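You operate a simulated robot arm through the tools that you are given. There is no shell and no other tool. Be economical: measure what you need, move in short steps, check, and stop when the job is done.

You are at the controls of a simulated robot arm. One attempt, no reset.

JOB
Change machine one's green film for the ringed blue one and wet it.
Fine: power off first, and leave it off. Lay the green film on the bench; water from the wash bottle, which goes back. Set down upright: wash bottle.

Only the result counts: the job must be done as asked and must still hold three seconds after the hand-in. Knocking over, shifting, dropping, spilling or breaking anything else fails it.

ROBOT AND FRAMES
A 7-joint arm with a two-finger parallel gripper on a trunk, on a base that drives. Base frame: it is fixed to the floor where the robot stands at the start and does not move with it; the origin is under the middle of the robot, x ahead of it, y to its left, z up. Readings come in mm, rad, newtons and seconds.
With the tool pointing down near the work surface it reaches from about 480 to 920 mm from the robot's upright axis, wherever it stands. Its first joint turns from -2.007 to 2.007 rad. Places, roughly: beige pin (2x2x5 cm) [700, 400, 1000]; blue holder (18x18x8 cm) [700, 400, 1000]; blue holder five-and-six thumb screw [700, 500, 1000]; blue holder one-and-two thumb screw [600, 400, 1000]; blue holder three-and-four thumb screw [700, 400, 1000]; centre pin of machine one [700, 200, 1100]; door end machine top [600, 100, 800]; green holder one-and-two thumb screw [400, 700, 800]; green holder three-and-four thumb screw [500, 800, 800]; machine four drive switch [500, -1600, 800]; machine four fine key [500, -1800, 900]; machine four four-dot handle [800, -1600, 1100]; machine four grind key [500, -1700, 900]; machine four mains rocker [500, -1800, 800]; machine four minus key [500, -1600, 900]; machine four one-dot handle [600, -1600, 1100]. Payload 3.91 kg.
Tool frame: the origin (TCP) lies between the finger pads and is the grasp point; the fingertips stand 30 mm ahead of it; z points along the fingers, y is the line along which they close. The gripper opens to 110 mm. The fingers are 20 mm wide and 10 mm thick; the gripper's body (48 by 112 mm) begins 55 mm behind the TCP.
Orientation is told as [roll, pitch, yaw] about the base's x, y, z axes, in that order, counted from this pose: with the fingers straight down and closing along the base's y, the tool's x points along the base's -x, its y along +y and its z along -z.

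CONTROLS
- The arm moves only by the tool jog_arm. Its argument "series" is a list of rows, each an object (a shift or turn left out is 0, a gripper value left out holds the last) with "offset": the shift along the tool's x, y, z in mm, a list of three; "dr": the turn, a rotation vector about the tool's x, y, z in rad, a list of three; "gripper": the closure in counts, from 0 (fully open) to 255 (shut). In form: [{"offset": [tx, ty, tz], "dr": [wx, wy, wz], "gripper": gripper}, ...]. A call has 1 to 12 rows; each row is the pose to reach, as a shift and turn from the pose commanded when the call began, along the tool's axes at that moment. A row lasts 0.2 s, in which the tool goes at most 50 mm and 0.15 rad; a call with a longer step from one row to the next is refused whole, and so is a gripper value outside its range. A pose out of reach is approached as far as the arm can. The call stops where the force on the tool passes 40 N (or 10 N more than at its start, if that is more) or the arm is blocked; 0.2 s more then pass. Each finger travels about 153 mm/s and halts on what it meets, pressing with about 40 N; the grip force reading is that of the motor and also rises with nothing between the fingers. The clock runs only during rows and for 0.2 s after the last one: add rows that repeat a pose to give the fingers time. The reply holds the time, the measured pose of the TCP, the force on the tool along the base axes, the opening and the grip force, in the units named above and with some noise, with the torque about the TCP (base axes, N m) and any sound that the robot's microphone picked up.
- Cameras (640 x 400 px; columns grow to the right, rows downward): "scene" is now at [233, 197.2, 1316.7]; the picture's right is [-0.09, -1.00, 0.00], its down [-0.46, 0.04, -0.89] and it looks along [0.89, -0.08, -0.46] (base axes); focal length 214 px, centre (320, 200). "wrist" rides on the gripper at [72, 17, -103] in the tool frame; the picture's right is [-0.23, 0.97, 0.00], its down [-0.76, -0.18, -0.62] and it looks along [-0.61, -0.14, 0.78] (tool axes); focal length 222 px, centre (320, 200). There is no depth. A picture from a camera that has moved, and an enlarged one, comes with that camera's place and axes in the base frame and with its lens.
- snapshot(camera): a new picture of that camera. It takes no simulated time.
- move_column(by): slides the trunk up (or, below 0, down) by that many mm; the arm and the scene camera ride with it, the base frame stays. It gives what a move gives, with no picture.
- base_move(legs): drives the robot by 1 to 6 legs, each [ahead, left, turn to the left] in mm, mm and rad, along the robot's own axes; the way and the turn of a leg run together, so that a leg with both is an arc; at most 1500 mm and 3.142 rad a leg. The arm and the cameras ride along, it lands a little off, and it stops where it bumps. It gives what a move gives.
- aim_head(pan, tilt): turns the head with the scene camera to pan (to the left, within 1.396 rad either way) and tilt (down, from -0.506 to 1.204), counted from straight ahead of the robot. It gives what a move gives.
- inspect(camera, box): a new picture of the part [left, top, right, bottom] of that camera's present view, enlarged. It takes no simulated time.
- sign_off(): hands the job in; it is judged then, once.

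Work in short steps. Places have to be worked out from the pictures, the camera data and where the tool is seen: move nearer, look again, correct. Check each grasp and each placing, and mend what went wrong. You have 120 turns and 82 pictures in all, those below and enlarged ones among them. Open the gripper and draw the arm clear of the work before you hand the job in, unless the task says otherwise; then end with one line.

The tools are called after ">>>" by a JSON object that holds its "fn" and its "kwargs". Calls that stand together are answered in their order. jog_arm: Moves the arm, as the interface text tells. Its arguments: {"type":"object","properties":{"series":{"type":"array"}},"required":["series"]} The other tools are called the same way: move_column (by) slides the trunk up or down; base_move (legs) drives the base; aim_head (pan, tilt) turns the head that bears the scene camera; snapshot (camera) takes a picture; inspect (camera, box) takes an enlarged picture of a part of a camera's view; sign_off () hands the job in.

At the start:

```text
time_s: 0.0
eef_pos: [666.2, -22.0, 1374.7]
ee_rot: [-0.001, 0.0, -0.001]
ft_force: [-0.3, 0.7, -0.6]
torque: [0.02, 0.01, -0.01]
opening: 110.1
gripper_force: 0.0
trunk travel left (down, up): [-640.0, 350.0]
robot x, y, heading: [-0.9, -2.2, -0.001]
head pan, tilt: [-0.087, 0.475]
```

scene: 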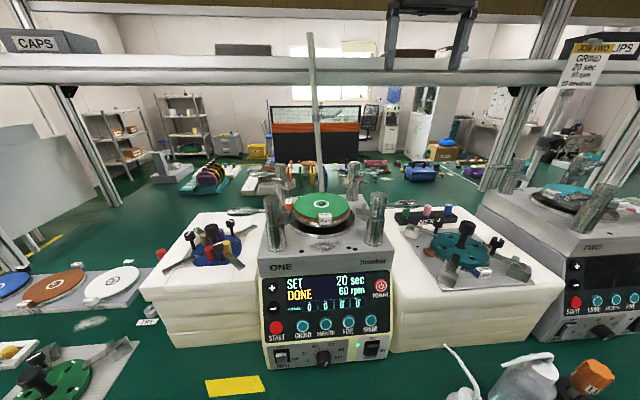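
wrist: 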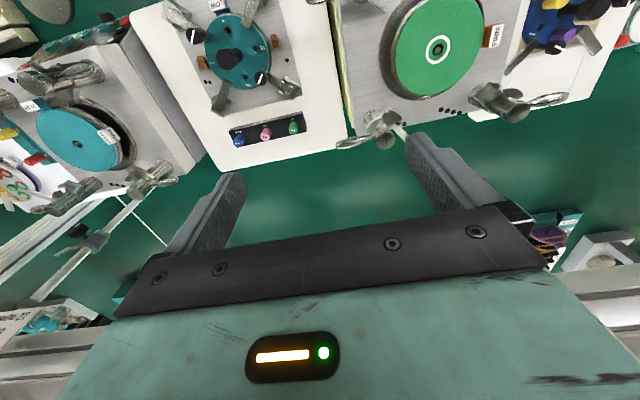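

Machine one with a green film is straight ahead; I enlarge its front panel and the left bench where the discs lie.

>>> {"fn": "inspect", "kwargs": {"camera": "scene", "box": [240, 160, 420, 380]}}

>>> {"fn": "aim_head", "kwargs": {"pan": 0.7, "tilt": 0.7}}

>>> {"fn": "snapshot", "kwargs": {"camera": "scene"}}

```text
1.82 times, centred on (330, 270) of scene
camera zoom: at [233.0, 197.2, 1316.7], right [-0.09, -1.0, 0.0], down [-0.46, 0.04, -0.89], along [0.89, -0.08, -0.46], focal length 390 px, centre (302, 73)
```

zoom: 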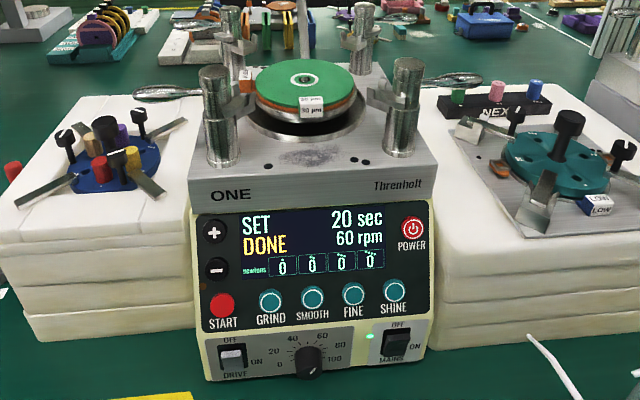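

```text
time_s: 1.1
eef_pos: [666.7, -23.3, 1376.1]
ee_rot: [-0.002, 0.0, 0.001]
ft_force: [-0.2, -1.1, 0.3]
torque: [0.03, 0.0, -0.01]
opening: 110.1
gripper_force: 0.1
trunk travel left (down, up): [-640.0, 350.0]
robot x, y, heading: [-0.8, 3.4, -0.001]
head pan, tilt: [0.7, 0.7]
```

```text
78 pictures are left
camera scene: at [206.9, 259.8, 1296.7], right [0.64, -0.77, 0.0], down [-0.49, -0.41, -0.77], along [0.59, 0.49, -0.64], focal length 214 px, centre (320, 200)
```

scene: 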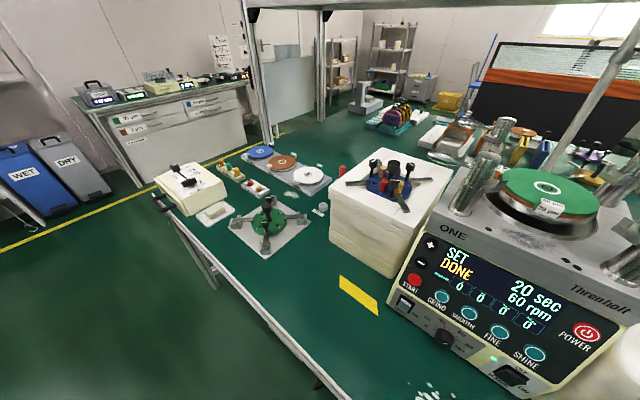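

Discs (blue, brown, white) lie on a tray at left rear. I zoom on them and on the right part of the bench.

>>> {"fn": "inspect", "kwargs": {"camera": "scene", "box": [150, 130, 350, 255]}}

>>> {"fn": "aim_head", "kwargs": {"pan": -0.7, "tilt": 0.8}}

>>> {"fn": "snapshot", "kwargs": {"camera": "scene"}}

```text
3.20 times, centred on (250, 192) of scene
camera zoom: at [206.9, 259.8, 1296.7], right [0.64, -0.77, 0.0], down [-0.49, -0.41, -0.77], along [0.59, 0.49, -0.64], focal length 686 px, centre (544, 224)
```

zoom: 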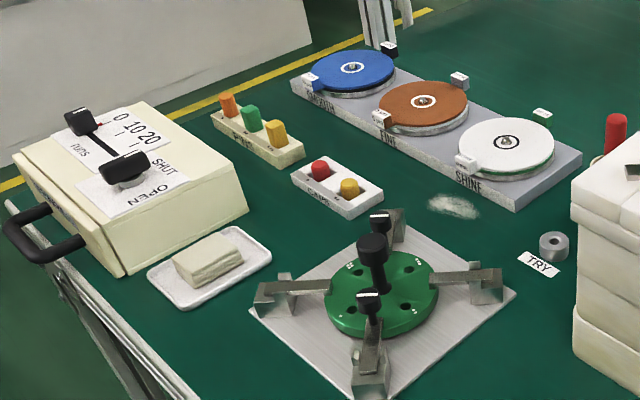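

```text
time_s: 2.6
eef_pos: [665.5, -23.1, 1375.4]
ee_rot: [0.001, 0.0, 0.001]
ft_force: [0.1, 0.0, 0.5]
torque: [0.02, -0.01, -0.01]
opening: 110.1
gripper_force: 0.1
trunk travel left (down, up): [-640.0, 350.0]
robot x, y, heading: [-1.9, 2.7, 0.0]
head pan, tilt: [-0.7, 0.799]
```

```text
76 pictures are left
camera scene: at [203.6, 153.2, 1288.5], right [-0.64, -0.77, 0.0], down [-0.55, 0.46, -0.7], along [0.53, -0.45, -0.72], focal length 214 px, centre (320, 200)
```

scene: 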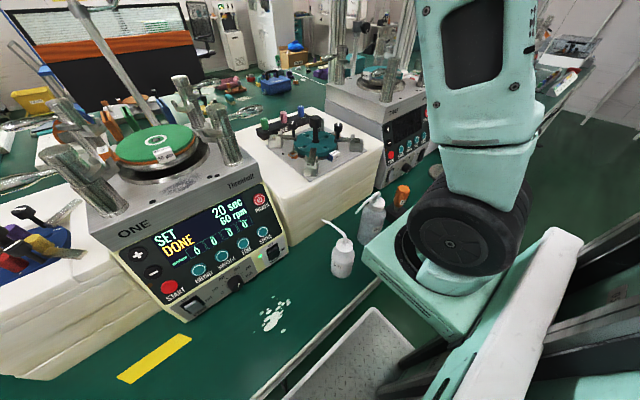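

Two squeeze bottles stand right of machine one; I zoom in on them and on the other bench side.

>>> {"fn": "inspect", "kwargs": {"camera": "scene", "box": [310, 170, 430, 290]}}

>>> {"fn": "inspect", "kwargs": {"camera": "scene", "box": [80, 90, 300, 310]}}

>>> {"fn": "inspect", "kwargs": {"camera": "wrist", "box": [330, 0, 520, 140]}}

```text
3.33 times, centred on (370, 230) of scene
camera zoom: at [203.6, 153.2, 1288.5], right [-0.64, -0.77, 0.0], down [-0.55, 0.46, -0.7], along [0.53, -0.45, -0.72], focal length 715 px, centre (153, 100)
```

zoom: 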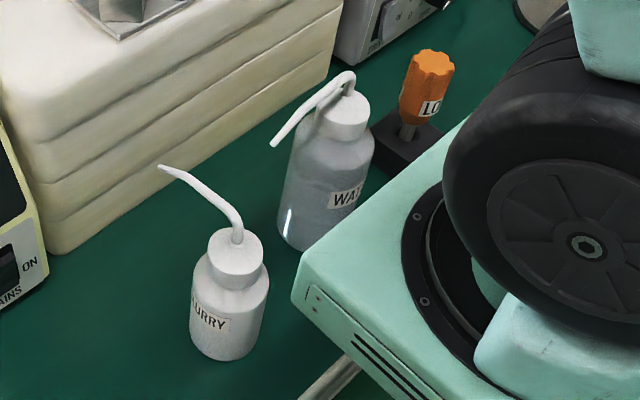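

```text
1.82 times, centred on (190, 200) of scene
camera zoom: at [203.6, 153.2, 1288.5], right [-0.64, -0.77, 0.0], down [-0.55, 0.46, -0.7], along [0.53, -0.45, -0.72], focal length 390 px, centre (556, 200)
```

zoom: 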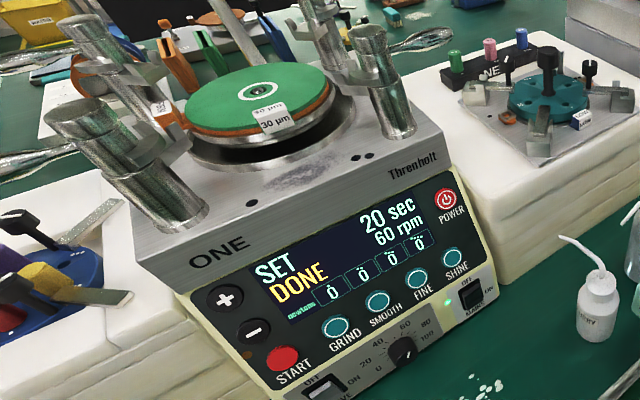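

```text
2.86 times, centred on (425, 70) of wrist
camera zoom: at [592.0, -7.6, 1478.5], right [0.23, 0.97, 0.0], down [0.76, -0.18, 0.62], along [0.61, -0.14, -0.78], focal length 635 px, centre (20, 571)
```

zoom: 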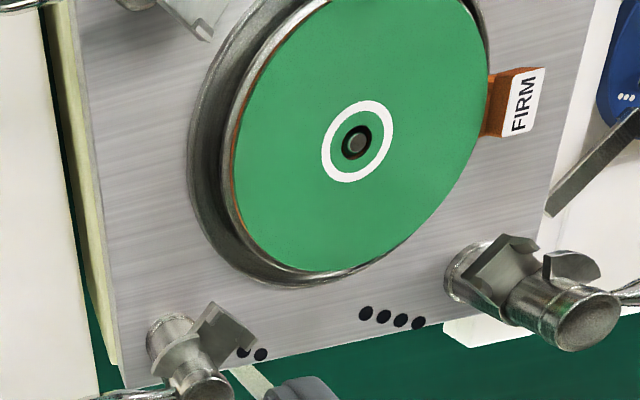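

The film on machine one is a thin green sheet on a FIRM pad. I need to locate all blue films; zooming on the rear of the bench.

>>> {"fn": "aim_head", "kwargs": {"pan": 0.25, "tilt": 0.35}}

>>> {"fn": "inspect", "kwargs": {"camera": "scene", "box": [160, 110, 480, 310]}}

>>> {"fn": "inspect", "kwargs": {"camera": "scene", "box": [420, 110, 640, 250]}}

```text
time_s: 3.9
eef_pos: [666.0, -22.3, 1374.4]
ee_rot: [0.0, 0.001, 0.001]
ft_force: [-0.3, 0.1, -0.7]
torque: [-0.02, -0.02, -0.01]
opening: 110.1
gripper_force: 0.0
trunk travel left (down, up): [-640.0, 350.0]
robot x, y, heading: [-1.5, -0.6, 0.002]
head pan, tilt: [0.25, 0.351]
```

```text
2.00 times, centred on (320, 210) of scene
camera zoom: at [232.1, 228.1, 1328.1], right [0.25, -0.97, 0.0], down [-0.33, -0.08, -0.94], along [0.91, 0.23, -0.34], focal length 429 px, centre (320, 180)
```

zoom: 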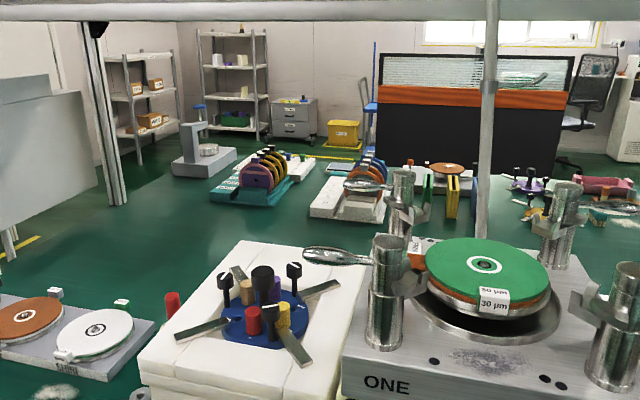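

```text
2.86 times, centred on (530, 180) of scene
camera zoom: at [232.1, 228.1, 1328.1], right [0.25, -0.97, 0.0], down [-0.33, -0.08, -0.94], along [0.91, 0.23, -0.34], focal length 613 px, centre (-280, 257)
```

zoom: 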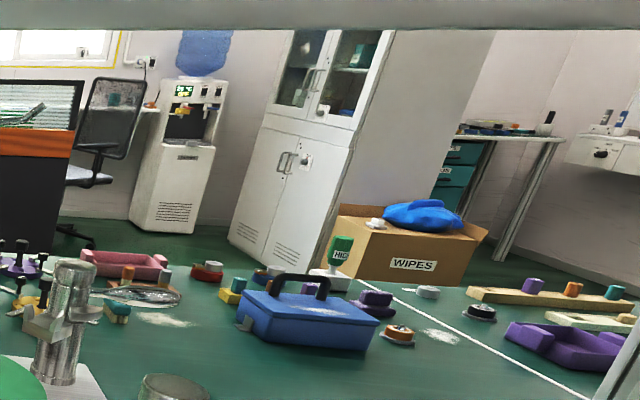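

I look closer at the racks behind and the blue disc at the left, then to the bench right.

>>> {"fn": "inspect", "kwargs": {"camera": "scene", "box": [240, 170, 400, 230]}}

>>> {"fn": "aim_head", "kwargs": {"pan": 0.9, "tilt": 0.5}}

>>> {"fn": "inspect", "kwargs": {"camera": "scene", "box": [250, 190, 400, 280]}}

>>> {"fn": "aim_head", "kwargs": {"pan": -1.0, "tilt": 0.5}}

>>> {"fn": "snapshot", "kwargs": {"camera": "scene"}}

```text
4.00 times, centred on (320, 200) of scene
camera zoom: at [232.1, 228.1, 1328.1], right [0.25, -0.97, 0.0], down [-0.33, -0.08, -0.94], along [0.91, 0.23, -0.34], focal length 858 px, centre (320, 200)
```

zoom: 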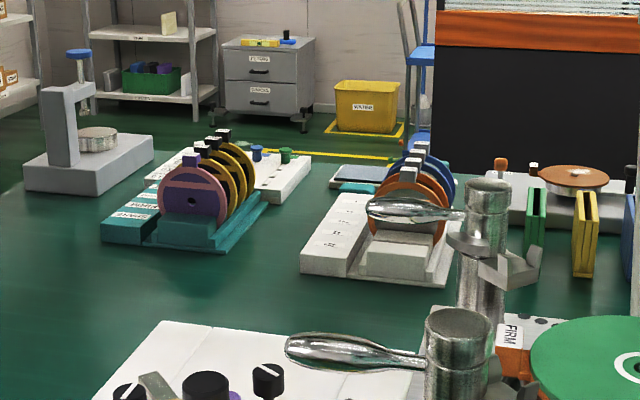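

```text
time_s: 4.9
eef_pos: [666.5, -24.3, 1374.9]
ee_rot: [-0.001, 0.0, 0.0]
ft_force: [0.3, -0.5, 0.5]
torque: [-0.02, -0.01, -0.02]
opening: 110.2
gripper_force: 0.0
trunk travel left (down, up): [-640.0, 350.0]
robot x, y, heading: [-1.1, 4.5, 0.004]
head pan, tilt: [0.901, 0.499]
```

```text
4.27 times, centred on (325, 235) of scene
camera zoom: at [198.5, 276.4, 1314.5], right [0.78, -0.62, 0.0], down [-0.3, -0.37, -0.88], along [0.55, 0.69, -0.48], focal length 915 px, centre (299, 51)
```

zoom: 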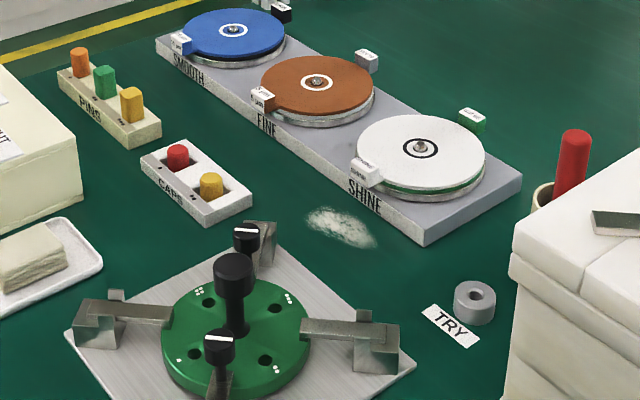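

```text
time_s: 6.8
eef_pos: [666.1, -22.8, 1374.9]
ee_rot: [0.0, 0.0, -0.002]
ft_force: [-0.2, -0.8, 0.5]
torque: [0.0, -0.01, 0.0]
opening: 110.0
gripper_force: 0.0
trunk travel left (down, up): [-640.0, 350.0]
robot x, y, heading: [1.5, 2.9, -0.001]
head pan, tilt: [-1.0, 0.499]
```

```text
68 pictures are left
camera scene: at [191.1, 128.6, 1314.4], right [-0.84, -0.54, 0.0], down [-0.26, 0.4, -0.88], along [0.47, -0.74, -0.48], focal length 214 px, centre (320, 200)
```

scene: 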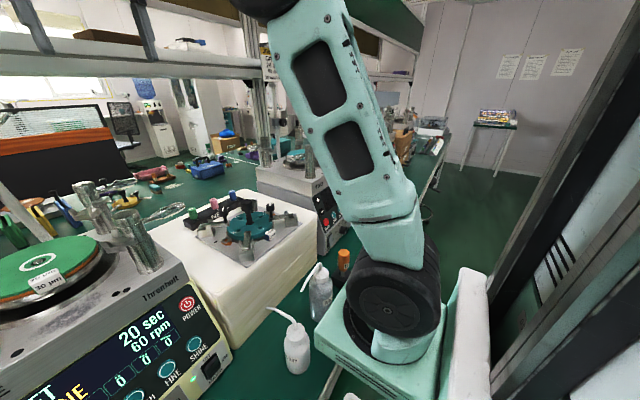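

The SMOOTH stand carries the ringed blue film (near [750, 1090]); machine one's POWER key I triangulate at about [507, 57, 986], the mains rocker near [468, 70, 852]. I back the robot off 300 mm so the tool can press the panel forward.

>>> {"fn": "base_move", "kwargs": {"legs": [[-300, 0, 0]]}}

>>> {"fn": "aim_head", "kwargs": {"pan": -0.05, "tilt": 0.45}}

>>> {"fn": "jog_arm", "kwargs": {"series": [{"offset": [0, 0, 0], "gripper": 255}, {"offset": [-7, 10, 45], "dr": [0, -0.15, 0]}, {"offset": [-14, 20, 89], "dr": [0, -0.3, 0]}, {"offset": [-21, 30, 134], "dr": [0, -0.45, 0]}, {"offset": [-28, 40, 178], "dr": [0, -0.6, 0]}, {"offset": [-35, 50, 223], "dr": [0, -0.75, 0]}, {"offset": [-42, 60, 267], "dr": [0, -0.9, 0]}, {"offset": [-50, 70, 312], "dr": [0, -1.05, 0]}, {"offset": [-57, 79, 356], "dr": [0, -1.2, 0]}]}}

>>> {"fn": "snapshot", "kwargs": {"camera": "scene"}}

>>> {"fn": "snapshot", "kwargs": {"camera": "wrist"}}

```text
time_s: 8.8
eef_pos: [364.3, -26.1, 1375.1]
ee_rot: [0.001, 0.0, -0.004]
ft_force: [-1.3, 0.7, 0.3]
torque: [0.0, 0.0, 0.0]
opening: 110.1
gripper_force: 0.1
trunk travel left (down, up): [-640.0, 350.0]
robot x, y, heading: [-302.8, -3.3, -0.005]
head pan, tilt: [-1.0, 0.499]
```

```text
time_s: 10.1
eef_pos: [364.8, -24.9, 1376.0]
ee_rot: [0.002, -0.002, -0.004]
ft_force: [-0.5, -0.3, -0.6]
torque: [-0.02, 0.02, 0.0]
opening: 110.0
gripper_force: 0.0
trunk travel left (down, up): [-640.0, 350.0]
robot x, y, heading: [-299.1, -4.1, -0.003]
head pan, tilt: [-0.051, 0.45]
```

```text
time_s: 12.1
eef_pos: [419.8, 51.7, 1018.4]
ee_rot: [0.002, -1.2, -0.01]
ft_force: [-1.0, -0.2, 0.9]
torque: [0.0, 0.07, -0.02]
opening: 0.0
gripper_force: 37.6
trunk travel left (down, up): [-640.0, 350.0]
robot x, y, heading: [-299.9, 0.7, -0.004]
head pan, tilt: [-0.051, 0.45]
```

```text
67 pictures are left
camera scene: at [-67.4, 200.1, 1319.2], right [-0.05, -1.0, 0.0], down [-0.43, 0.02, -0.9], along [0.9, -0.05, -0.43], focal length 214 px, centre (320, 200)
```

scene: 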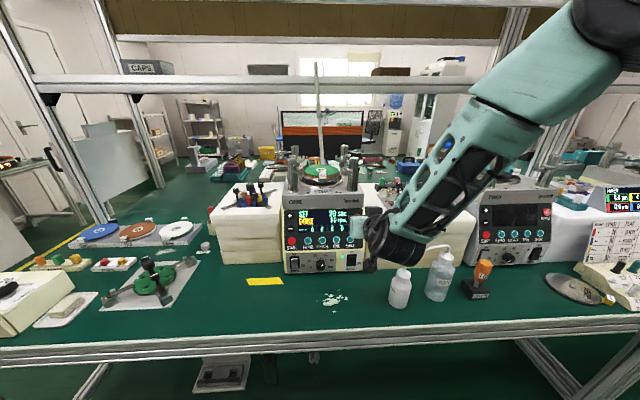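

```text
66 pictures are left
camera wrist: at [296.3, 68.9, 988.8], right [0.09, 0.97, 0.21], down [-0.31, -0.18, 0.94], along [0.95, -0.15, 0.28], focal length 222 px, centre (320, 200)
```

wrist: 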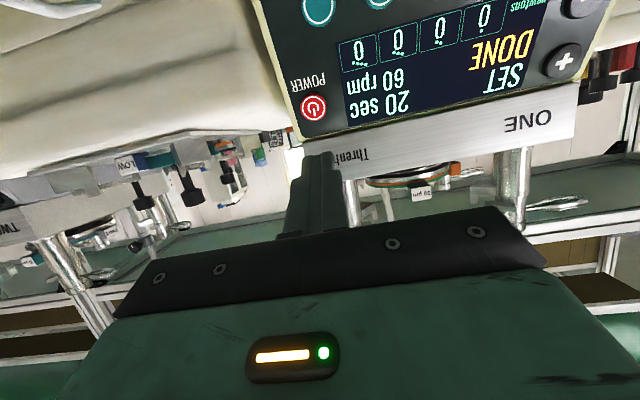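

The fingertip is at about [448, 52, 1007]; combining the wrist and earlier scene rays, the POWER key is at about [525, 47, 964]. I align and press slowly along the tool axis.

>>> {"fn": "jog_arm", "kwargs": {"series": [{"offset": [12, -5, 30]}, {"offset": [12, -5, 60]}, {"offset": [12, -5, 75]}, {"offset": [12, -5, 80]}, {"offset": [12, -5, 84]}, {"offset": [12, -5, 88]}, {"offset": [12, -5, 92]}, {"offset": [12, -5, 95]}, {"offset": [12, -5, 98]}]}}

>>> {"fn": "snapshot", "kwargs": {"camera": "wrist"}}

```text
time_s: 13.9
eef_pos: [501.5, 48.4, 975.0]
ee_rot: [-0.001, -1.2, -0.003]
ft_force: [-21.4, -5.1, 15.8]
torque: [-0.01, 0.08, -0.12]
opening: 0.2
gripper_force: 38.3
trunk travel left (down, up): [-640.0, 350.0]
robot x, y, heading: [-298.8, 0.7, -0.0]
head pan, tilt: [-0.051, 0.45]
heard: click
stopped in row 9: the force on the tool passed its limit (the readings are from after the stop); the commanded pose is now the measured one
```

```text
65 pictures are left
camera wrist: at [378.1, 64.3, 945.1], right [0.09, 0.97, 0.21], down [-0.31, -0.18, 0.94], along [0.95, -0.14, 0.28], focal length 222 px, centre (320, 200)
```

wrist: 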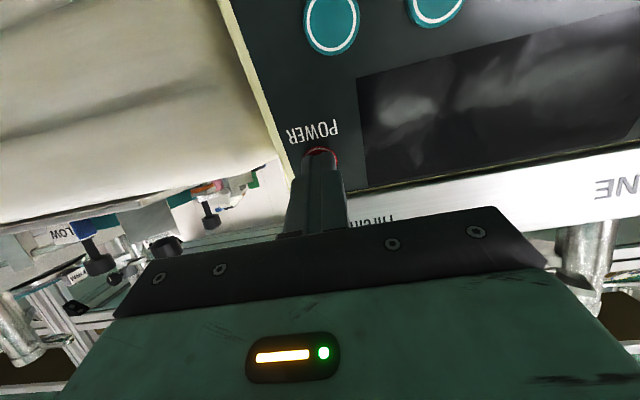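

A click, and the display went dark: machine one is off. I retreat the tool along its axis and bring it upright while raising.

>>> {"fn": "jog_arm", "kwargs": {"series": [{"offset": [0, 0, -45]}, {"offset": [0, 0, -90]}, {"offset": [-30, 0, -125]}, {"offset": [-75, 0, -140]}, {"offset": [-120, 0, -155], "dr": [0, 0.15, 0]}, {"offset": [-165, 0, -170], "dr": [0, 0.3, 0]}, {"offset": [-210, 0, -180], "dr": [0, 0.45, 0]}, {"offset": [-250, 0, -190], "dr": [0, 0.6, 0]}, {"offset": [-280, 0, -200], "dr": [0, 0.75, 0]}, {"offset": [-300, 0, -200], "dr": [0, 0.9, 0]}, {"offset": [-310, 0, -200], "dr": [0, 1.05, 0]}, {"offset": [-320, 0, -200], "dr": [0, 1.2, 0], "gripper": 0}]}}

>>> {"fn": "aim_head", "kwargs": {"pan": -0.05, "tilt": 0.45}}

>>> {"fn": "inspect", "kwargs": {"camera": "scene", "box": [270, 140, 380, 280]}}

```text
time_s: 16.5
eef_pos: [424.4, 47.2, 1338.2]
ee_rot: [-0.004, -0.009, 0.001]
ft_force: [-0.1, -1.1, -0.4]
torque: [0.11, 0.0, 0.02]
opening: 109.9
gripper_force: 0.1
out of reach, approached as far as the arm can: row 12
trunk travel left (down, up): [-640.0, 350.0]
robot x, y, heading: [-297.9, 2.8, -0.002]
head pan, tilt: [-0.051, 0.45]
```

```text
time_s: 17.1
eef_pos: [424.6, 47.3, 1338.2]
ee_rot: [-0.004, -0.014, 0.0]
ft_force: [-0.1, -0.2, -0.1]
torque: [0.02, -0.01, -0.01]
opening: 110.2
gripper_force: 0.0
trunk travel left (down, up): [-640.0, 350.0]
robot x, y, heading: [-301.9, 1.5, -0.005]
head pan, tilt: [-0.051, 0.45]
```

```text
2.86 times, centred on (325, 210) of scene
camera zoom: at [-67.0, 200.1, 1318.9], right [-0.05, -1.0, 0.0], down [-0.43, 0.02, -0.9], along [0.9, -0.05, -0.44], focal length 613 px, centre (306, 171)
```

zoom: 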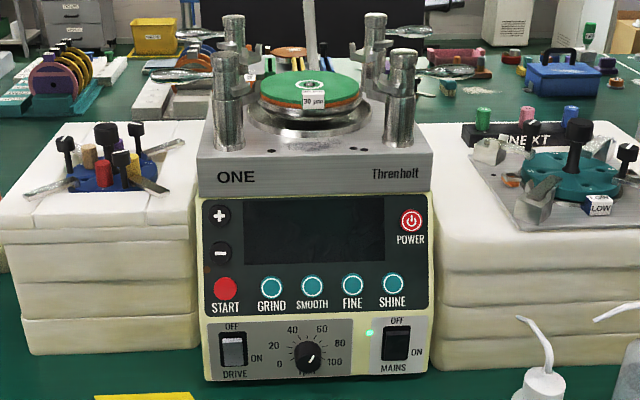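

Mains LED still lit but the machine is off as the POWER key goes. I drive forward again and look at the film closely with the wrist camera.

>>> {"fn": "base_move", "kwargs": {"legs": [[150, 0, 0]]}}

>>> {"fn": "jog_arm", "kwargs": {"series": [{"offset": [0, 40, 0]}, {"offset": [0, 80, 30]}, {"offset": [0, 120, 60]}]}}

>>> {"fn": "snapshot", "kwargs": {"camera": "wrist"}}

```text
time_s: 18.4
eef_pos: [573.7, 46.2, 1337.4]
ee_rot: [-0.004, -0.012, 0.001]
ft_force: [-0.3, -0.3, 0.0]
torque: [0.02, 0.03, 0.0]
opening: 109.9
gripper_force: 0.1
trunk travel left (down, up): [-640.0, 350.0]
robot x, y, heading: [-154.2, -2.5, -0.003]
head pan, tilt: [-0.051, 0.45]
```

```text
time_s: 19.2
eef_pos: [573.2, 166.6, 1277.3]
ee_rot: [-0.003, -0.012, -0.002]
ft_force: [0.8, -0.8, -0.6]
torque: [0.03, -0.03, 0.02]
opening: 110.2
gripper_force: 0.0
out of reach, approached as far as the arm can: row 1
trunk travel left (down, up): [-640.0, 350.0]
robot x, y, heading: [-152.4, -3.9, -0.004]
head pan, tilt: [-0.051, 0.45]
```

```text
63 pictures are left
camera wrist: at [498.0, 182.1, 1380.2], right [0.23, 0.97, 0.0], down [0.75, -0.18, 0.63], along [0.62, -0.14, -0.77], focal length 222 px, centre (320, 200)
```

wrist: 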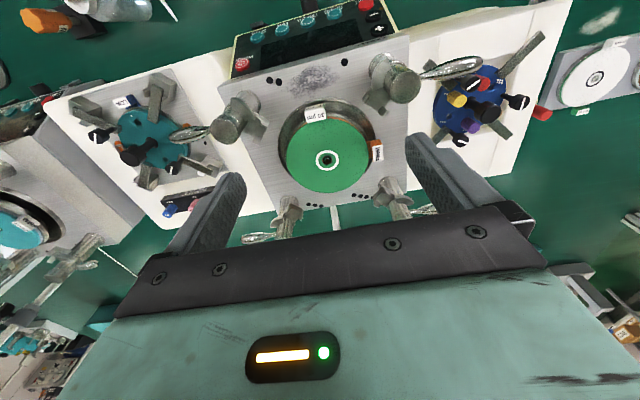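

Film centre is about [661, 157, 1087], tab at about [593, 157]; front posts at y≈73 and 246, tops z≈1155. I zoom on the tab.

>>> {"fn": "inspect", "kwargs": {"camera": "wrist", "box": [220, 60, 420, 210]}}

>>> {"fn": "jog_arm", "kwargs": {"series": [{"offset": [0, -5, 40], "gripper": 110}, {"offset": [10, -9, 80]}, {"offset": [20, -9, 110]}]}}

>>> {"fn": "inspect", "kwargs": {"camera": "wrist", "box": [200, 0, 440, 150]}}

```text
2.67 times, centred on (320, 135) of wrist
camera zoom: at [498.0, 182.1, 1380.2], right [0.23, 0.97, 0.0], down [0.75, -0.18, 0.63], along [0.62, -0.14, -0.77], focal length 592 px, centre (320, 373)
```

zoom: 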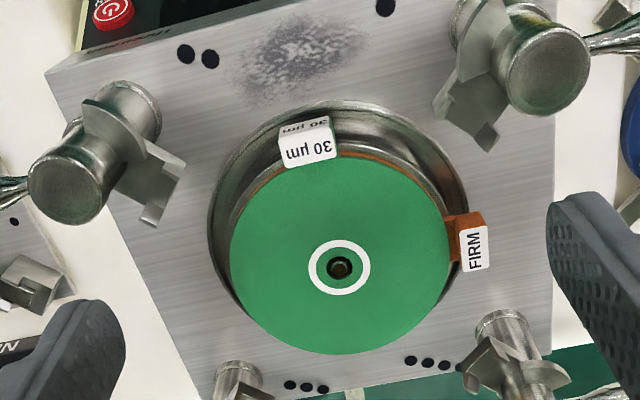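

```text
time_s: 20.0
eef_pos: [555.1, 158.0, 1165.4]
ee_rot: [-0.004, -0.012, 0.001]
ft_force: [0.4, -0.4, 0.0]
torque: [0.0, 0.02, 0.03]
opening: 62.6
gripper_force: 0.0
trunk travel left (down, up): [-640.0, 350.0]
robot x, y, heading: [-154.7, -3.2, -0.003]
head pan, tilt: [-0.051, 0.45]
```

```text
2.67 times, centred on (320, 75) of wrist
camera zoom: at [480.0, 174.5, 1268.5], right [0.23, 0.97, 0.0], down [0.75, -0.18, 0.63], along [0.62, -0.14, -0.77], focal length 592 px, centre (320, 533)
```

zoom: 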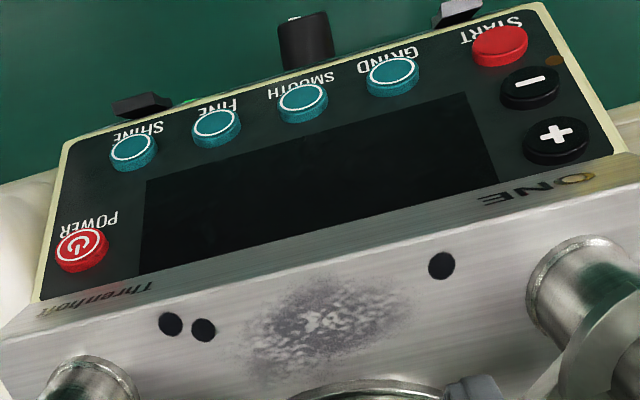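

Opening 63 mm is good. Now the full wrist view, to see the tab from here.

>>> {"fn": "inspect", "kwargs": {"camera": "wrist", "box": [200, 90, 440, 240]}}

```text
2.67 times, centred on (320, 165) of wrist
camera zoom: at [480.0, 174.5, 1268.5], right [0.23, 0.97, 0.0], down [0.75, -0.18, 0.63], along [0.62, -0.14, -0.77], focal length 592 px, centre (320, 293)
```

zoom: 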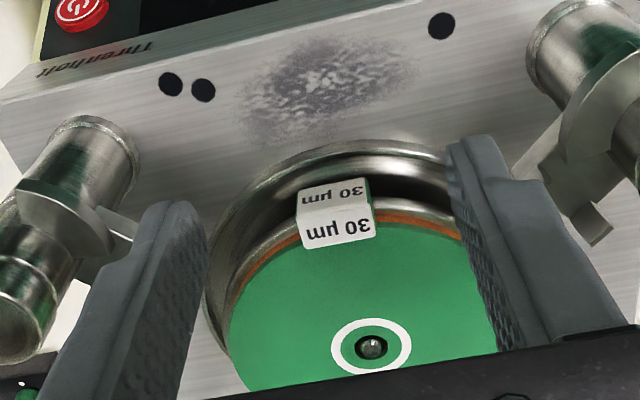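

Tab top triangulates to [589, 157, 1101], about 24 mm wide; pin at [664, 156]. I lower the fingers astride the tab with the tips at z≈1078 and close.

>>> {"fn": "jog_arm", "kwargs": {"series": [{"offset": [-29, -1, 0]}, {"offset": [-29, -1, 30]}, {"offset": [-29, -1, 45]}, {"offset": [-29, -1, 57]}]}}

>>> {"fn": "inspect", "kwargs": {"camera": "wrist", "box": [200, 90, 440, 240]}}

```text
time_s: 21.0
eef_pos: [584.3, 156.5, 1110.5]
ee_rot: [-0.004, -0.012, 0.0]
ft_force: [0.1, 0.1, -0.3]
torque: [0.02, 0.04, -0.02]
opening: 62.7
gripper_force: 0.1
trunk travel left (down, up): [-640.0, 350.0]
robot x, y, heading: [-151.5, -2.2, -0.002]
head pan, tilt: [-0.051, 0.45]
```

```text
2.67 times, centred on (320, 165) of wrist
camera zoom: at [509.0, 173.0, 1211.7], right [0.23, 0.97, 0.0], down [0.75, -0.18, 0.63], along [0.62, -0.14, -0.77], focal length 592 px, centre (320, 293)
```

zoom: 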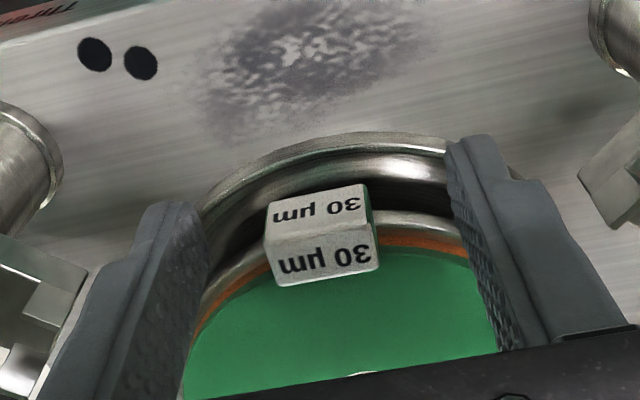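

The tab sits centred between the fingers. I close on it.

>>> {"fn": "jog_arm", "kwargs": {"series": [{"offset": [0, 0, 0], "gripper": 255}, {"offset": [0, 0, 0]}, {"offset": [0, 0, 0]}]}}

>>> {"fn": "inspect", "kwargs": {"camera": "wrist", "box": [200, 90, 440, 240]}}

```text
time_s: 21.8
eef_pos: [583.6, 156.9, 1110.1]
ee_rot: [-0.003, -0.012, 0.001]
ft_force: [0.3, -0.6, -0.5]
torque: [0.02, 0.0, -0.02]
opening: 24.8
gripper_force: 39.7
trunk travel left (down, up): [-640.0, 350.0]
robot x, y, heading: [-155.2, -1.1, -0.001]
head pan, tilt: [-0.051, 0.45]
```

```text
2.67 times, centred on (320, 165) of wrist
camera zoom: at [509.1, 173.1, 1211.8], right [0.23, 0.97, 0.0], down [0.75, -0.18, 0.63], along [0.62, -0.14, -0.77], focal length 592 px, centre (320, 293)
```

zoom: 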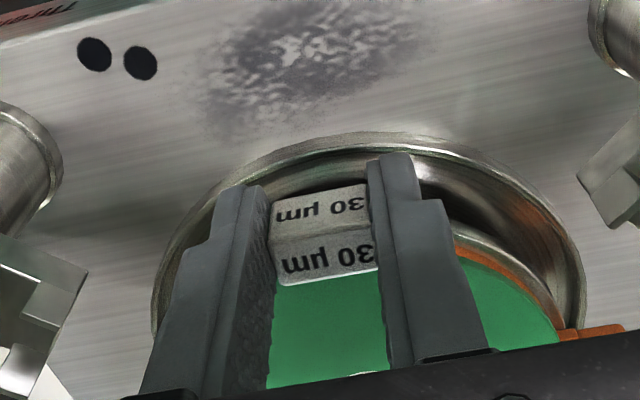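

Gripped at 24.8 mm. I lift straight up slowly to clear the pin.

>>> {"fn": "jog_arm", "kwargs": {"series": [{"offset": [0, 0, -8]}, {"offset": [0, 0, -18]}, {"offset": [0, 0, -35]}, {"offset": [0, 0, -60]}, {"offset": [0, 0, -90]}, {"offset": [0, 0, -120]}]}}

>>> {"fn": "snapshot", "kwargs": {"camera": "wrist"}}

>>> {"fn": "snapshot", "kwargs": {"camera": "scene"}}

```text
time_s: 23.2
eef_pos: [583.0, 156.6, 1229.7]
ee_rot: [-0.003, -0.011, 0.0]
ft_force: [-0.6, -0.1, -0.6]
torque: [0.02, 0.05, 0.02]
opening: 24.6
gripper_force: 40.1
trunk travel left (down, up): [-640.0, 350.0]
robot x, y, heading: [-153.9, 0.5, -0.007]
head pan, tilt: [-0.051, 0.45]
```

```text
57 pictures are left
camera wrist: at [508.1, 172.8, 1331.4], right [0.23, 0.97, 0.0], down [0.75, -0.18, 0.63], along [0.62, -0.14, -0.77], focal length 222 px, centre (320, 200)
```

wrist: 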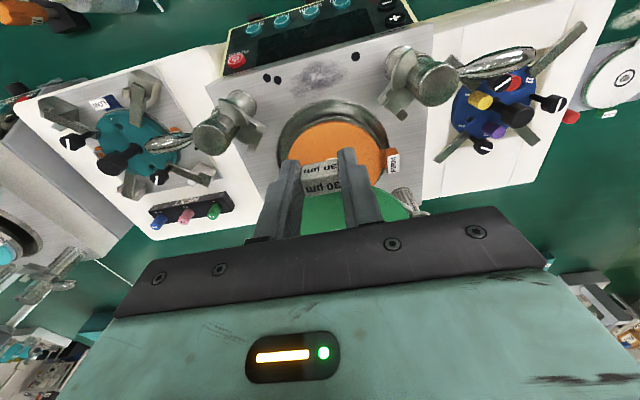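

```text
56 pictures are left
camera scene: at [81.8, 199.6, 1318.8], right [-0.05, -1.0, 0.0], down [-0.43, 0.02, -0.9], along [0.9, -0.05, -0.44], focal length 214 px, centre (320, 200)
```

scene: 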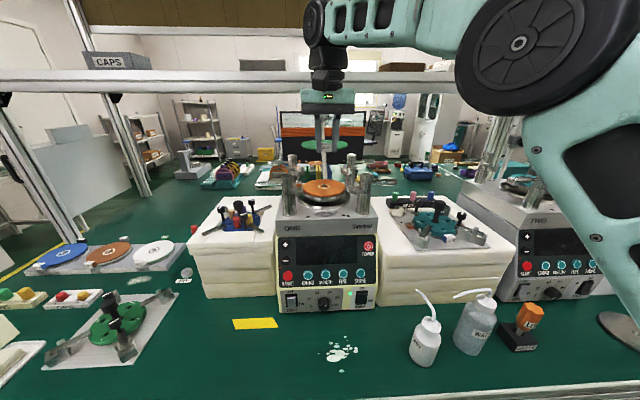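

The film came off cleanly, leaving the orange FIRM pad. Clear bench lies at x 330–550, y 400–610; I drive back and left to set it there.

>>> {"fn": "base_move", "kwargs": {"legs": [[-110, 0, 0], [0, 345, 0]]}}

>>> {"fn": "aim_head", "kwargs": {"pan": 0.1, "tilt": 0.75}}

>>> {"fn": "snapshot", "kwargs": {"camera": "scene"}}

```text
time_s: 26.3
eef_pos: [478.2, 492.7, 1229.7]
ee_rot: [-0.004, -0.012, -0.013]
ft_force: [-0.5, -0.3, 0.2]
torque: [-0.01, 0.05, -0.03]
opening: 24.7
gripper_force: 39.8
trunk travel left (down, up): [-640.0, 350.0]
robot x, y, heading: [-256.6, 344.2, -0.014]
head pan, tilt: [-0.051, 0.45]
```

```text
time_s: 27.1
eef_pos: [477.6, 493.5, 1229.5]
ee_rot: [-0.003, -0.014, -0.01]
ft_force: [0.2, -0.4, -0.9]
torque: [0.0, 0.04, 0.04]
opening: 24.5
gripper_force: 39.6
trunk travel left (down, up): [-640.0, 350.0]
robot x, y, heading: [-259.1, 346.6, -0.016]
head pan, tilt: [0.099, 0.75]
```

```text
55 pictures are left
camera scene: at [-32.5, 553.9, 1292.5], right [0.09, -1.0, 0.0], down [-0.68, -0.06, -0.73], along [0.73, 0.06, -0.68], focal length 214 px, centre (320, 200)
```

scene: 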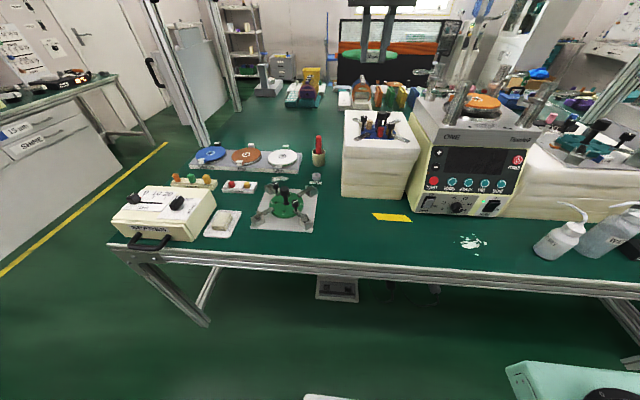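

The free spot around [465, 512] is clear between the green holder's plate and the tape. I lower the film over it.

>>> {"fn": "jog_arm", "kwargs": {"series": [{"offset": [43, 10, 0]}, {"offset": [86, 20, 0]}, {"offset": [86, 20, 48]}, {"offset": [86, 20, 96]}, {"offset": [86, 20, 144]}, {"offset": [86, 20, 192]}, {"offset": [86, 20, 240]}, {"offset": [86, 20, 288]}, {"offset": [86, 20, 335]}, {"offset": [86, 20, 370]}, {"offset": [86, 20, 395]}, {"offset": [86, 20, 410]}]}}

>>> {"fn": "inspect", "kwargs": {"camera": "scene", "box": [250, 130, 450, 255]}}

```text
time_s: 29.7
eef_pos: [399.5, 512.3, 817.5]
ee_rot: [-0.005, -0.012, -0.011]
ft_force: [-0.3, 0.6, 0.2]
torque: [0.02, 0.02, 0.0]
opening: 25.0
gripper_force: 40.0
trunk travel left (down, up): [-640.0, 350.0]
robot x, y, heading: [-259.6, 343.9, -0.016]
head pan, tilt: [0.099, 0.75]
```

```text
3.20 times, centred on (350, 192) of scene
camera zoom: at [-32.7, 553.9, 1292.5], right [0.09, -1.0, 0.0], down [-0.68, -0.06, -0.73], along [0.73, 0.06, -0.68], focal length 686 px, centre (224, 224)
```

zoom: 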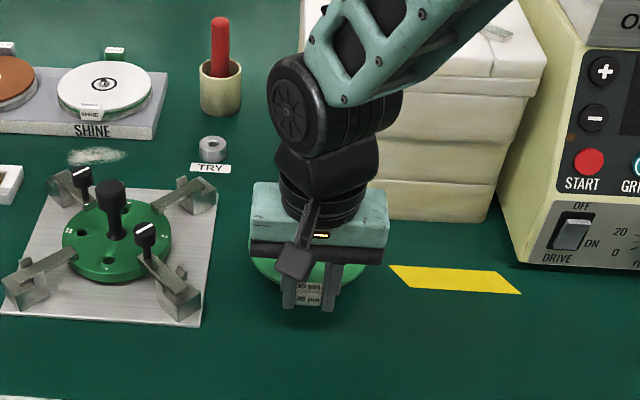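

Clear all round. I descend in small steps until contact.

>>> {"fn": "jog_arm", "kwargs": {"series": [{"offset": [0, 0, 10]}, {"offset": [0, 0, 18]}, {"offset": [0, 0, 21]}, {"offset": [0, 0, 23]}, {"offset": [0, 0, 25]}]}}

>>> {"fn": "inspect", "kwargs": {"camera": "wrist", "box": [200, 90, 440, 240]}}

```text
time_s: 30.9
eef_pos: [396.9, 511.7, 793.0]
ee_rot: [-0.002, -0.011, -0.012]
ft_force: [1.3, 0.3, -0.9]
torque: [-0.04, 0.03, 0.0]
opening: 24.6
gripper_force: 40.5
trunk travel left (down, up): [-640.0, 350.0]
robot x, y, heading: [-257.2, 343.4, -0.011]
head pan, tilt: [0.099, 0.75]
```

```text
2.67 times, centred on (320, 165) of wrist
camera zoom: at [321.8, 529.2, 895.3], right [0.24, 0.97, 0.0], down [0.75, -0.18, 0.63], along [0.61, -0.15, -0.77], focal length 592 px, centre (320, 293)
```

zoom: 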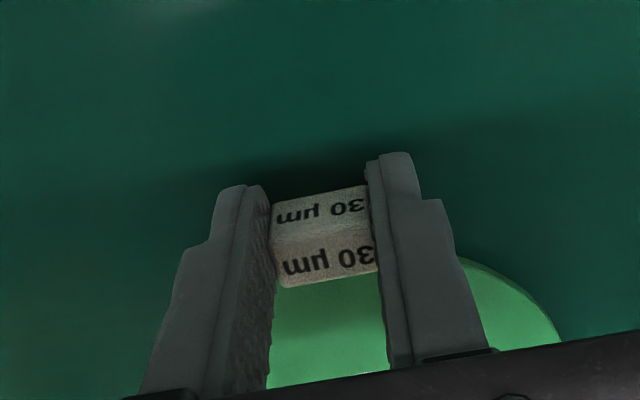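

No contact yet; further down millimetre by millimetre.

>>> {"fn": "jog_arm", "kwargs": {"series": [{"offset": [0, 0, 1]}, {"offset": [0, 0, 2]}, {"offset": [0, 0, 3]}]}}

```text
time_s: 31.7
eef_pos: [396.2, 511.3, 789.8]
ee_rot: [-0.003, -0.013, -0.012]
ft_force: [0.1, -0.6, 0.7]
torque: [0.02, 0.07, 0.03]
opening: 24.6
gripper_force: 40.4
trunk travel left (down, up): [-640.0, 350.0]
robot x, y, heading: [-258.6, 341.4, -0.016]
head pan, tilt: [0.099, 0.75]
```

>>> {"fn": "jog_arm", "kwargs": {"series": [{"offset": [0, 0, 1]}, {"offset": [0, 0, 2]}, {"offset": [0, 0, 3]}, {"offset": [0, 0, 4]}]}}

```text
time_s: 32.6
eef_pos: [395.8, 511.3, 789.9]
ee_rot: [-0.002, -0.013, -0.011]
ft_force: [-8.5, -5.0, 22.8]
torque: [0.24, 0.53, 0.17]
opening: 24.7
gripper_force: 39.6
trunk travel left (down, up): [-640.0, 350.0]
robot x, y, heading: [-262.1, 347.1, -0.014]
head pan, tilt: [0.099, 0.75]
stopped in row 4: the force on the tool passed its limit (the readings are from after the stop); the commanded pose is now the measured one
```

Contact with the bench at TCP z≈790. I open the fingers and rise.

>>> {"fn": "jog_arm", "kwargs": {"series": [{"offset": [0, 0, -0.5], "gripper": 180}, {"offset": [0, 0, -0.5], "gripper": 130}, {"offset": [0, 0, -0.5], "gripper": 110}, {"offset": [0, 0, -15]}, {"offset": [0, 0, -50]}, {"offset": [0, 0, -95]}, {"offset": [0, 0, -140]}, {"offset": [0, 0, -185]}, {"offset": [0, 0, -230]}, {"offset": [0, 0, -275]}]}}

>>> {"fn": "inspect", "kwargs": {"camera": "scene", "box": [250, 130, 450, 255]}}

```text
time_s: 33.1
eef_pos: [396.5, 504.0, 791.3]
ee_rot: [-0.014, -0.008, -0.013]
ft_force: [-10.2, -19.7, 25.0]
torque: [0.04, 0.54, 0.46]
opening: 43.7
gripper_force: 0.0
trunk travel left (down, up): [-640.0, 350.0]
robot x, y, heading: [-260.8, 344.9, -0.017]
head pan, tilt: [0.099, 0.75]
stopped in row 2: the force on the tool passed its limit (the readings are from after the stop); the commanded pose is now the measured one
```

```text
3.20 times, centred on (350, 192) of scene
camera zoom: at [-34.0, 552.4, 1292.9], right [0.09, -1.0, 0.0], down [-0.68, -0.06, -0.73], along [0.73, 0.06, -0.68], focal length 686 px, centre (224, 224)
```

zoom: 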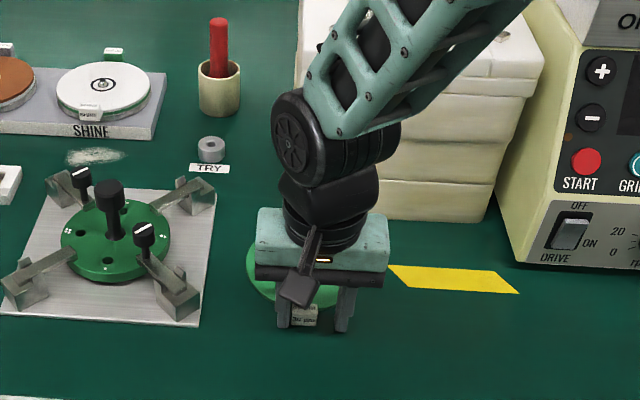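

The fingers opened while pressing on the bench. I rise straight up now.

>>> {"fn": "jog_arm", "kwargs": {"series": [{"offset": [0, 0, -3]}, {"offset": [0, 0, -15]}, {"offset": [0, 0, -50]}, {"offset": [0, 0, -95]}, {"offset": [0, 0, -140]}, {"offset": [0, 0, -185]}, {"offset": [0, 0, -230]}, {"offset": [0, 0, -275]}]}}

>>> {"fn": "inspect", "kwargs": {"camera": "scene", "box": [250, 130, 450, 255]}}

```text
time_s: 34.9
eef_pos: [395.3, 512.1, 1066.4]
ee_rot: [-0.01, -0.008, -0.011]
ft_force: [1.3, -0.1, 0.4]
torque: [0.01, 0.02, 0.03]
opening: 53.8
gripper_force: 0.0
trunk travel left (down, up): [-640.0, 350.0]
robot x, y, heading: [-259.8, 344.3, -0.016]
head pan, tilt: [0.099, 0.75]
```

```text
3.20 times, centred on (350, 192) of scene
camera zoom: at [-32.5, 553.7, 1292.4], right [0.09, -1.0, 0.0], down [-0.68, -0.06, -0.73], along [0.73, 0.06, -0.68], focal length 686 px, centre (224, 224)
```

zoom: 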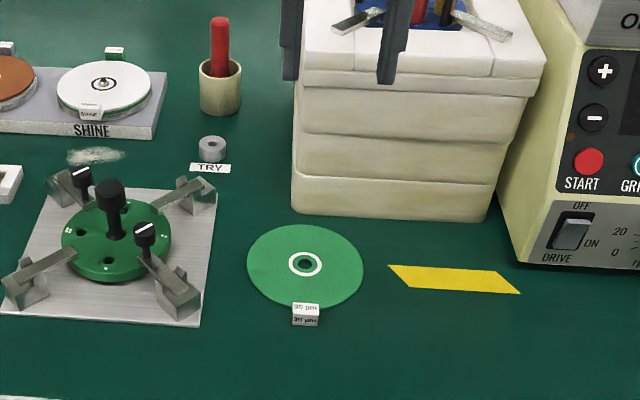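

Green film lies flat on the bench. Now I drive left and forward toward the SMOOTH stand.

>>> {"fn": "jog_arm", "kwargs": {"series": [{"offset": [0, 0, -40], "gripper": 110}, {"offset": [0, 0, -70]}]}}

>>> {"fn": "base_move", "kwargs": {"legs": [[0, 560, 0.015], [160, 0, 0]]}}

>>> {"fn": "snapshot", "kwargs": {"camera": "wrist"}}

>>> {"fn": "inspect", "kwargs": {"camera": "scene", "box": [220, 60, 460, 210]}}

```text
time_s: 35.5
eef_pos: [396.1, 512.2, 1135.5]
ee_rot: [-0.009, -0.012, -0.012]
ft_force: [-0.1, -1.3, -0.4]
torque: [-0.01, 0.02, 0.03]
opening: 62.8
gripper_force: 0.1
trunk travel left (down, up): [-640.0, 350.0]
robot x, y, heading: [-260.3, 346.5, -0.017]
head pan, tilt: [0.099, 0.75]
```

```text
time_s: 39.7
eef_pos: [555.9, 1076.6, 1136.6]
ee_rot: [-0.01, -0.01, -0.002]
ft_force: [-0.2, -0.1, -0.1]
torque: [0.0, -0.01, -0.01]
opening: 62.7
gripper_force: 0.1
trunk travel left (down, up): [-640.0, 350.0]
robot x, y, heading: [-94.4, 900.3, -0.005]
head pan, tilt: [0.099, 0.75]
```

```text
50 pictures are left
camera wrist: at [480.6, 1094.0, 1237.8], right [0.23, 0.97, -0.01], down [0.76, -0.17, 0.63], along [0.61, -0.15, -0.77], focal length 222 px, centre (320, 200)
```

wrist: 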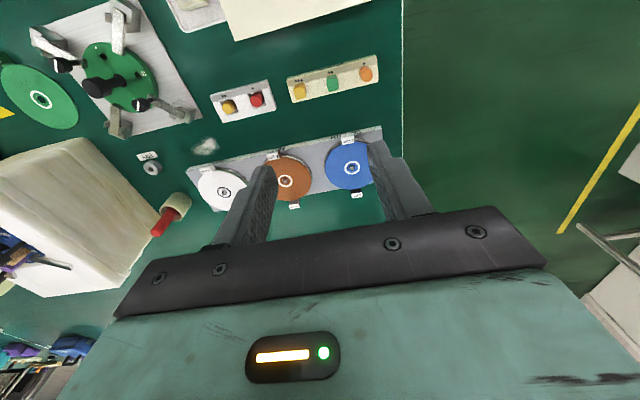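

```text
2.67 times, centred on (340, 135) of scene
camera zoom: at [126.4, 1113.7, 1292.5], right [0.1, -1.0, 0.0], down [-0.68, -0.07, -0.73], along [0.73, 0.07, -0.68], focal length 572 px, centre (267, 373)
```

zoom: 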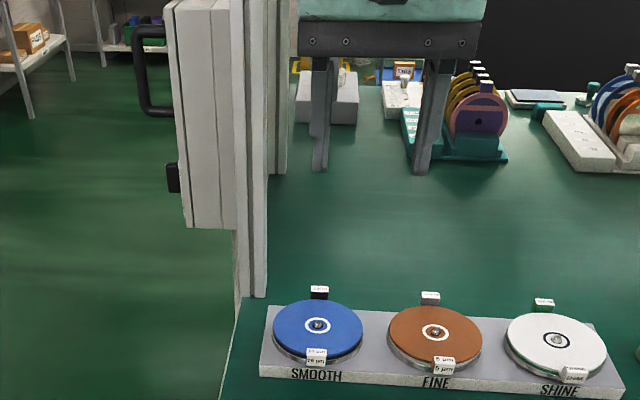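

The ringed blue film sits on SMOOTH: centre about [737, 1097, 815], tab about [668, 1100, 830]. I move just above the tab to refine.

>>> {"fn": "jog_arm", "kwargs": {"series": [{"offset": [-20, 5, 40]}, {"offset": [-40, 10, 80]}, {"offset": [-60, 15, 120]}, {"offset": [-70, 20, 160]}, {"offset": [-78, 25, 200]}, {"offset": [-78, 25, 240]}]}}

>>> {"fn": "inspect", "kwargs": {"camera": "wrist", "box": [200, 90, 440, 240]}}

>>> {"fn": "inspect", "kwargs": {"camera": "scene", "box": [290, 150, 400, 215]}}

```text
time_s: 41.1
eef_pos: [635.7, 1097.0, 895.4]
ee_rot: [-0.011, -0.012, -0.002]
ft_force: [-0.8, -0.2, 0.5]
torque: [0.03, 0.02, 0.0]
opening: 62.4
gripper_force: 0.1
trunk travel left (down, up): [-640.0, 350.0]
robot x, y, heading: [-98.8, 899.8, -0.004]
head pan, tilt: [0.099, 0.75]
```

```text
2.67 times, centred on (320, 165) of wrist
camera zoom: at [560.4, 1114.4, 998.6], right [0.23, 0.97, -0.01], down [0.75, -0.17, 0.63], along [0.61, -0.15, -0.77], focal length 592 px, centre (320, 293)
```

zoom: 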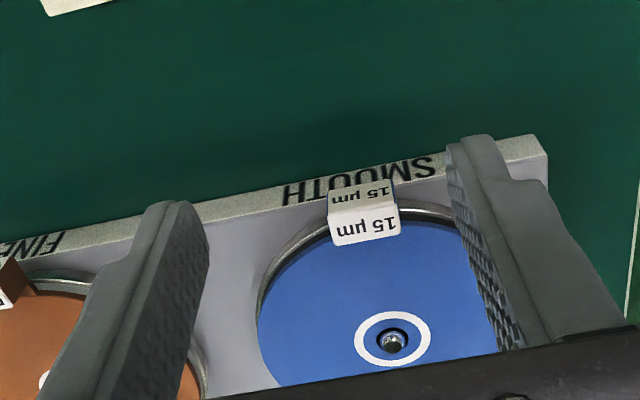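

```text
5.82 times, centred on (345, 182) of scene
camera zoom: at [126.1, 1113.6, 1292.6], right [0.1, -1.0, 0.0], down [-0.68, -0.07, -0.73], along [0.73, 0.07, -0.68], focal length 1248 px, centre (174, 302)
```

zoom: 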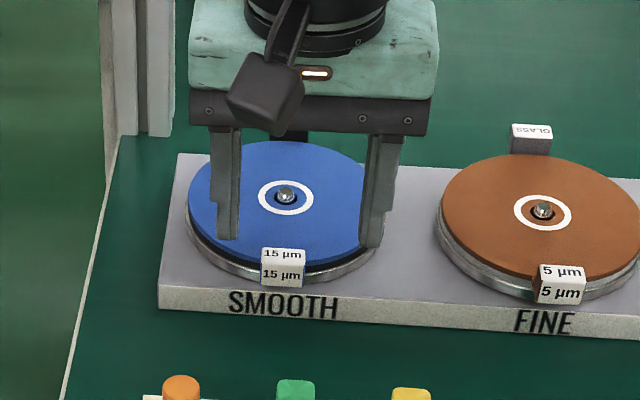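

The blue film carries a ring and a 15 µm tab on a black pad. Tab top is at [671, 1102.5, 827], pin at [743, 1102]; I lower astride it.

>>> {"fn": "jog_arm", "kwargs": {"series": [{"offset": [-29.5, 5.5, 10]}, {"offset": [-29.5, 5.5, 35]}, {"offset": [-29.5, 5.5, 50]}, {"offset": [-29.5, 5.5, 59]}]}}

>>> {"fn": "inspect", "kwargs": {"camera": "wrist", "box": [200, 90, 440, 240]}}

```text
time_s: 42.1
eef_pos: [665.8, 1104.1, 837.6]
ee_rot: [-0.01, -0.012, -0.003]
ft_force: [-0.1, -0.1, 0.2]
torque: [-0.02, 0.02, 0.01]
opening: 62.5
gripper_force: 0.1
trunk travel left (down, up): [-640.0, 350.0]
robot x, y, heading: [-96.2, 901.1, -0.005]
head pan, tilt: [0.099, 0.75]
```

```text
2.67 times, centred on (320, 165) of wrist
camera zoom: at [590.9, 1121.0, 939.9], right [0.23, 0.97, -0.01], down [0.76, -0.17, 0.63], along [0.61, -0.15, -0.77], focal length 592 px, centre (320, 293)
```

zoom: 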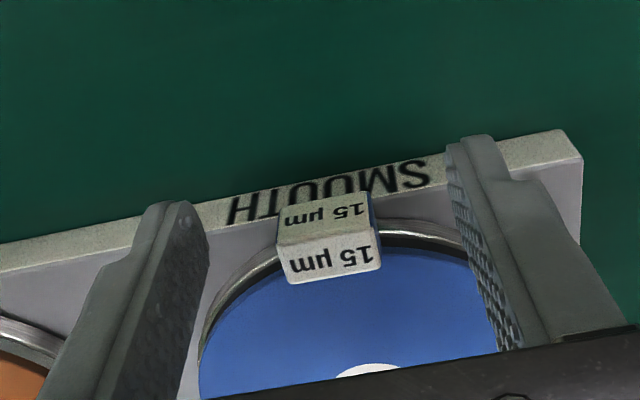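

Same relation to the fingers as for the green one. I close and lift straight up.

>>> {"fn": "jog_arm", "kwargs": {"series": [{"offset": [0, 0, 0], "gripper": 255}, {"offset": [0, 0, 0]}, {"offset": [0, 0, 0]}, {"offset": [0, 0, -8]}, {"offset": [0, 0, -18]}, {"offset": [0, 0, -35]}, {"offset": [0, 0, -60]}, {"offset": [0, 0, -100]}, {"offset": [0, 0, -140]}]}}

>>> {"fn": "snapshot", "kwargs": {"camera": "wrist"}}

```text
time_s: 44.1
eef_pos: [665.6, 1105.5, 978.3]
ee_rot: [-0.009, -0.009, -0.003]
ft_force: [0.7, -0.4, -0.5]
torque: [0.05, 0.01, -0.02]
opening: 24.7
gripper_force: 40.3
trunk travel left (down, up): [-640.0, 350.0]
robot x, y, heading: [-99.0, 902.2, -0.005]
head pan, tilt: [0.099, 0.75]
```

```text
45 pictures are left
camera wrist: at [590.5, 1122.3, 1081.3], right [0.23, 0.97, -0.01], down [0.76, -0.17, 0.63], along [0.61, -0.15, -0.78], focal length 222 px, centre (320, 200)
```

wrist: 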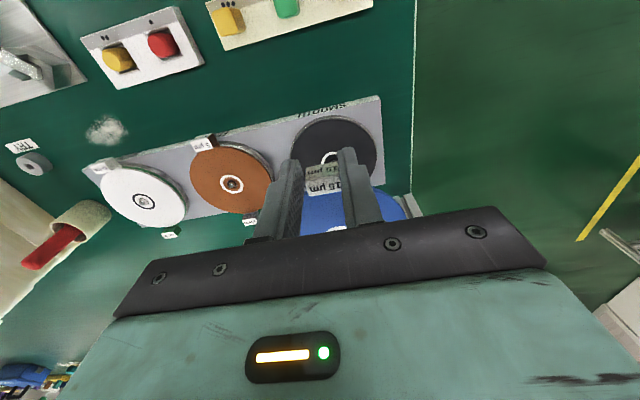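

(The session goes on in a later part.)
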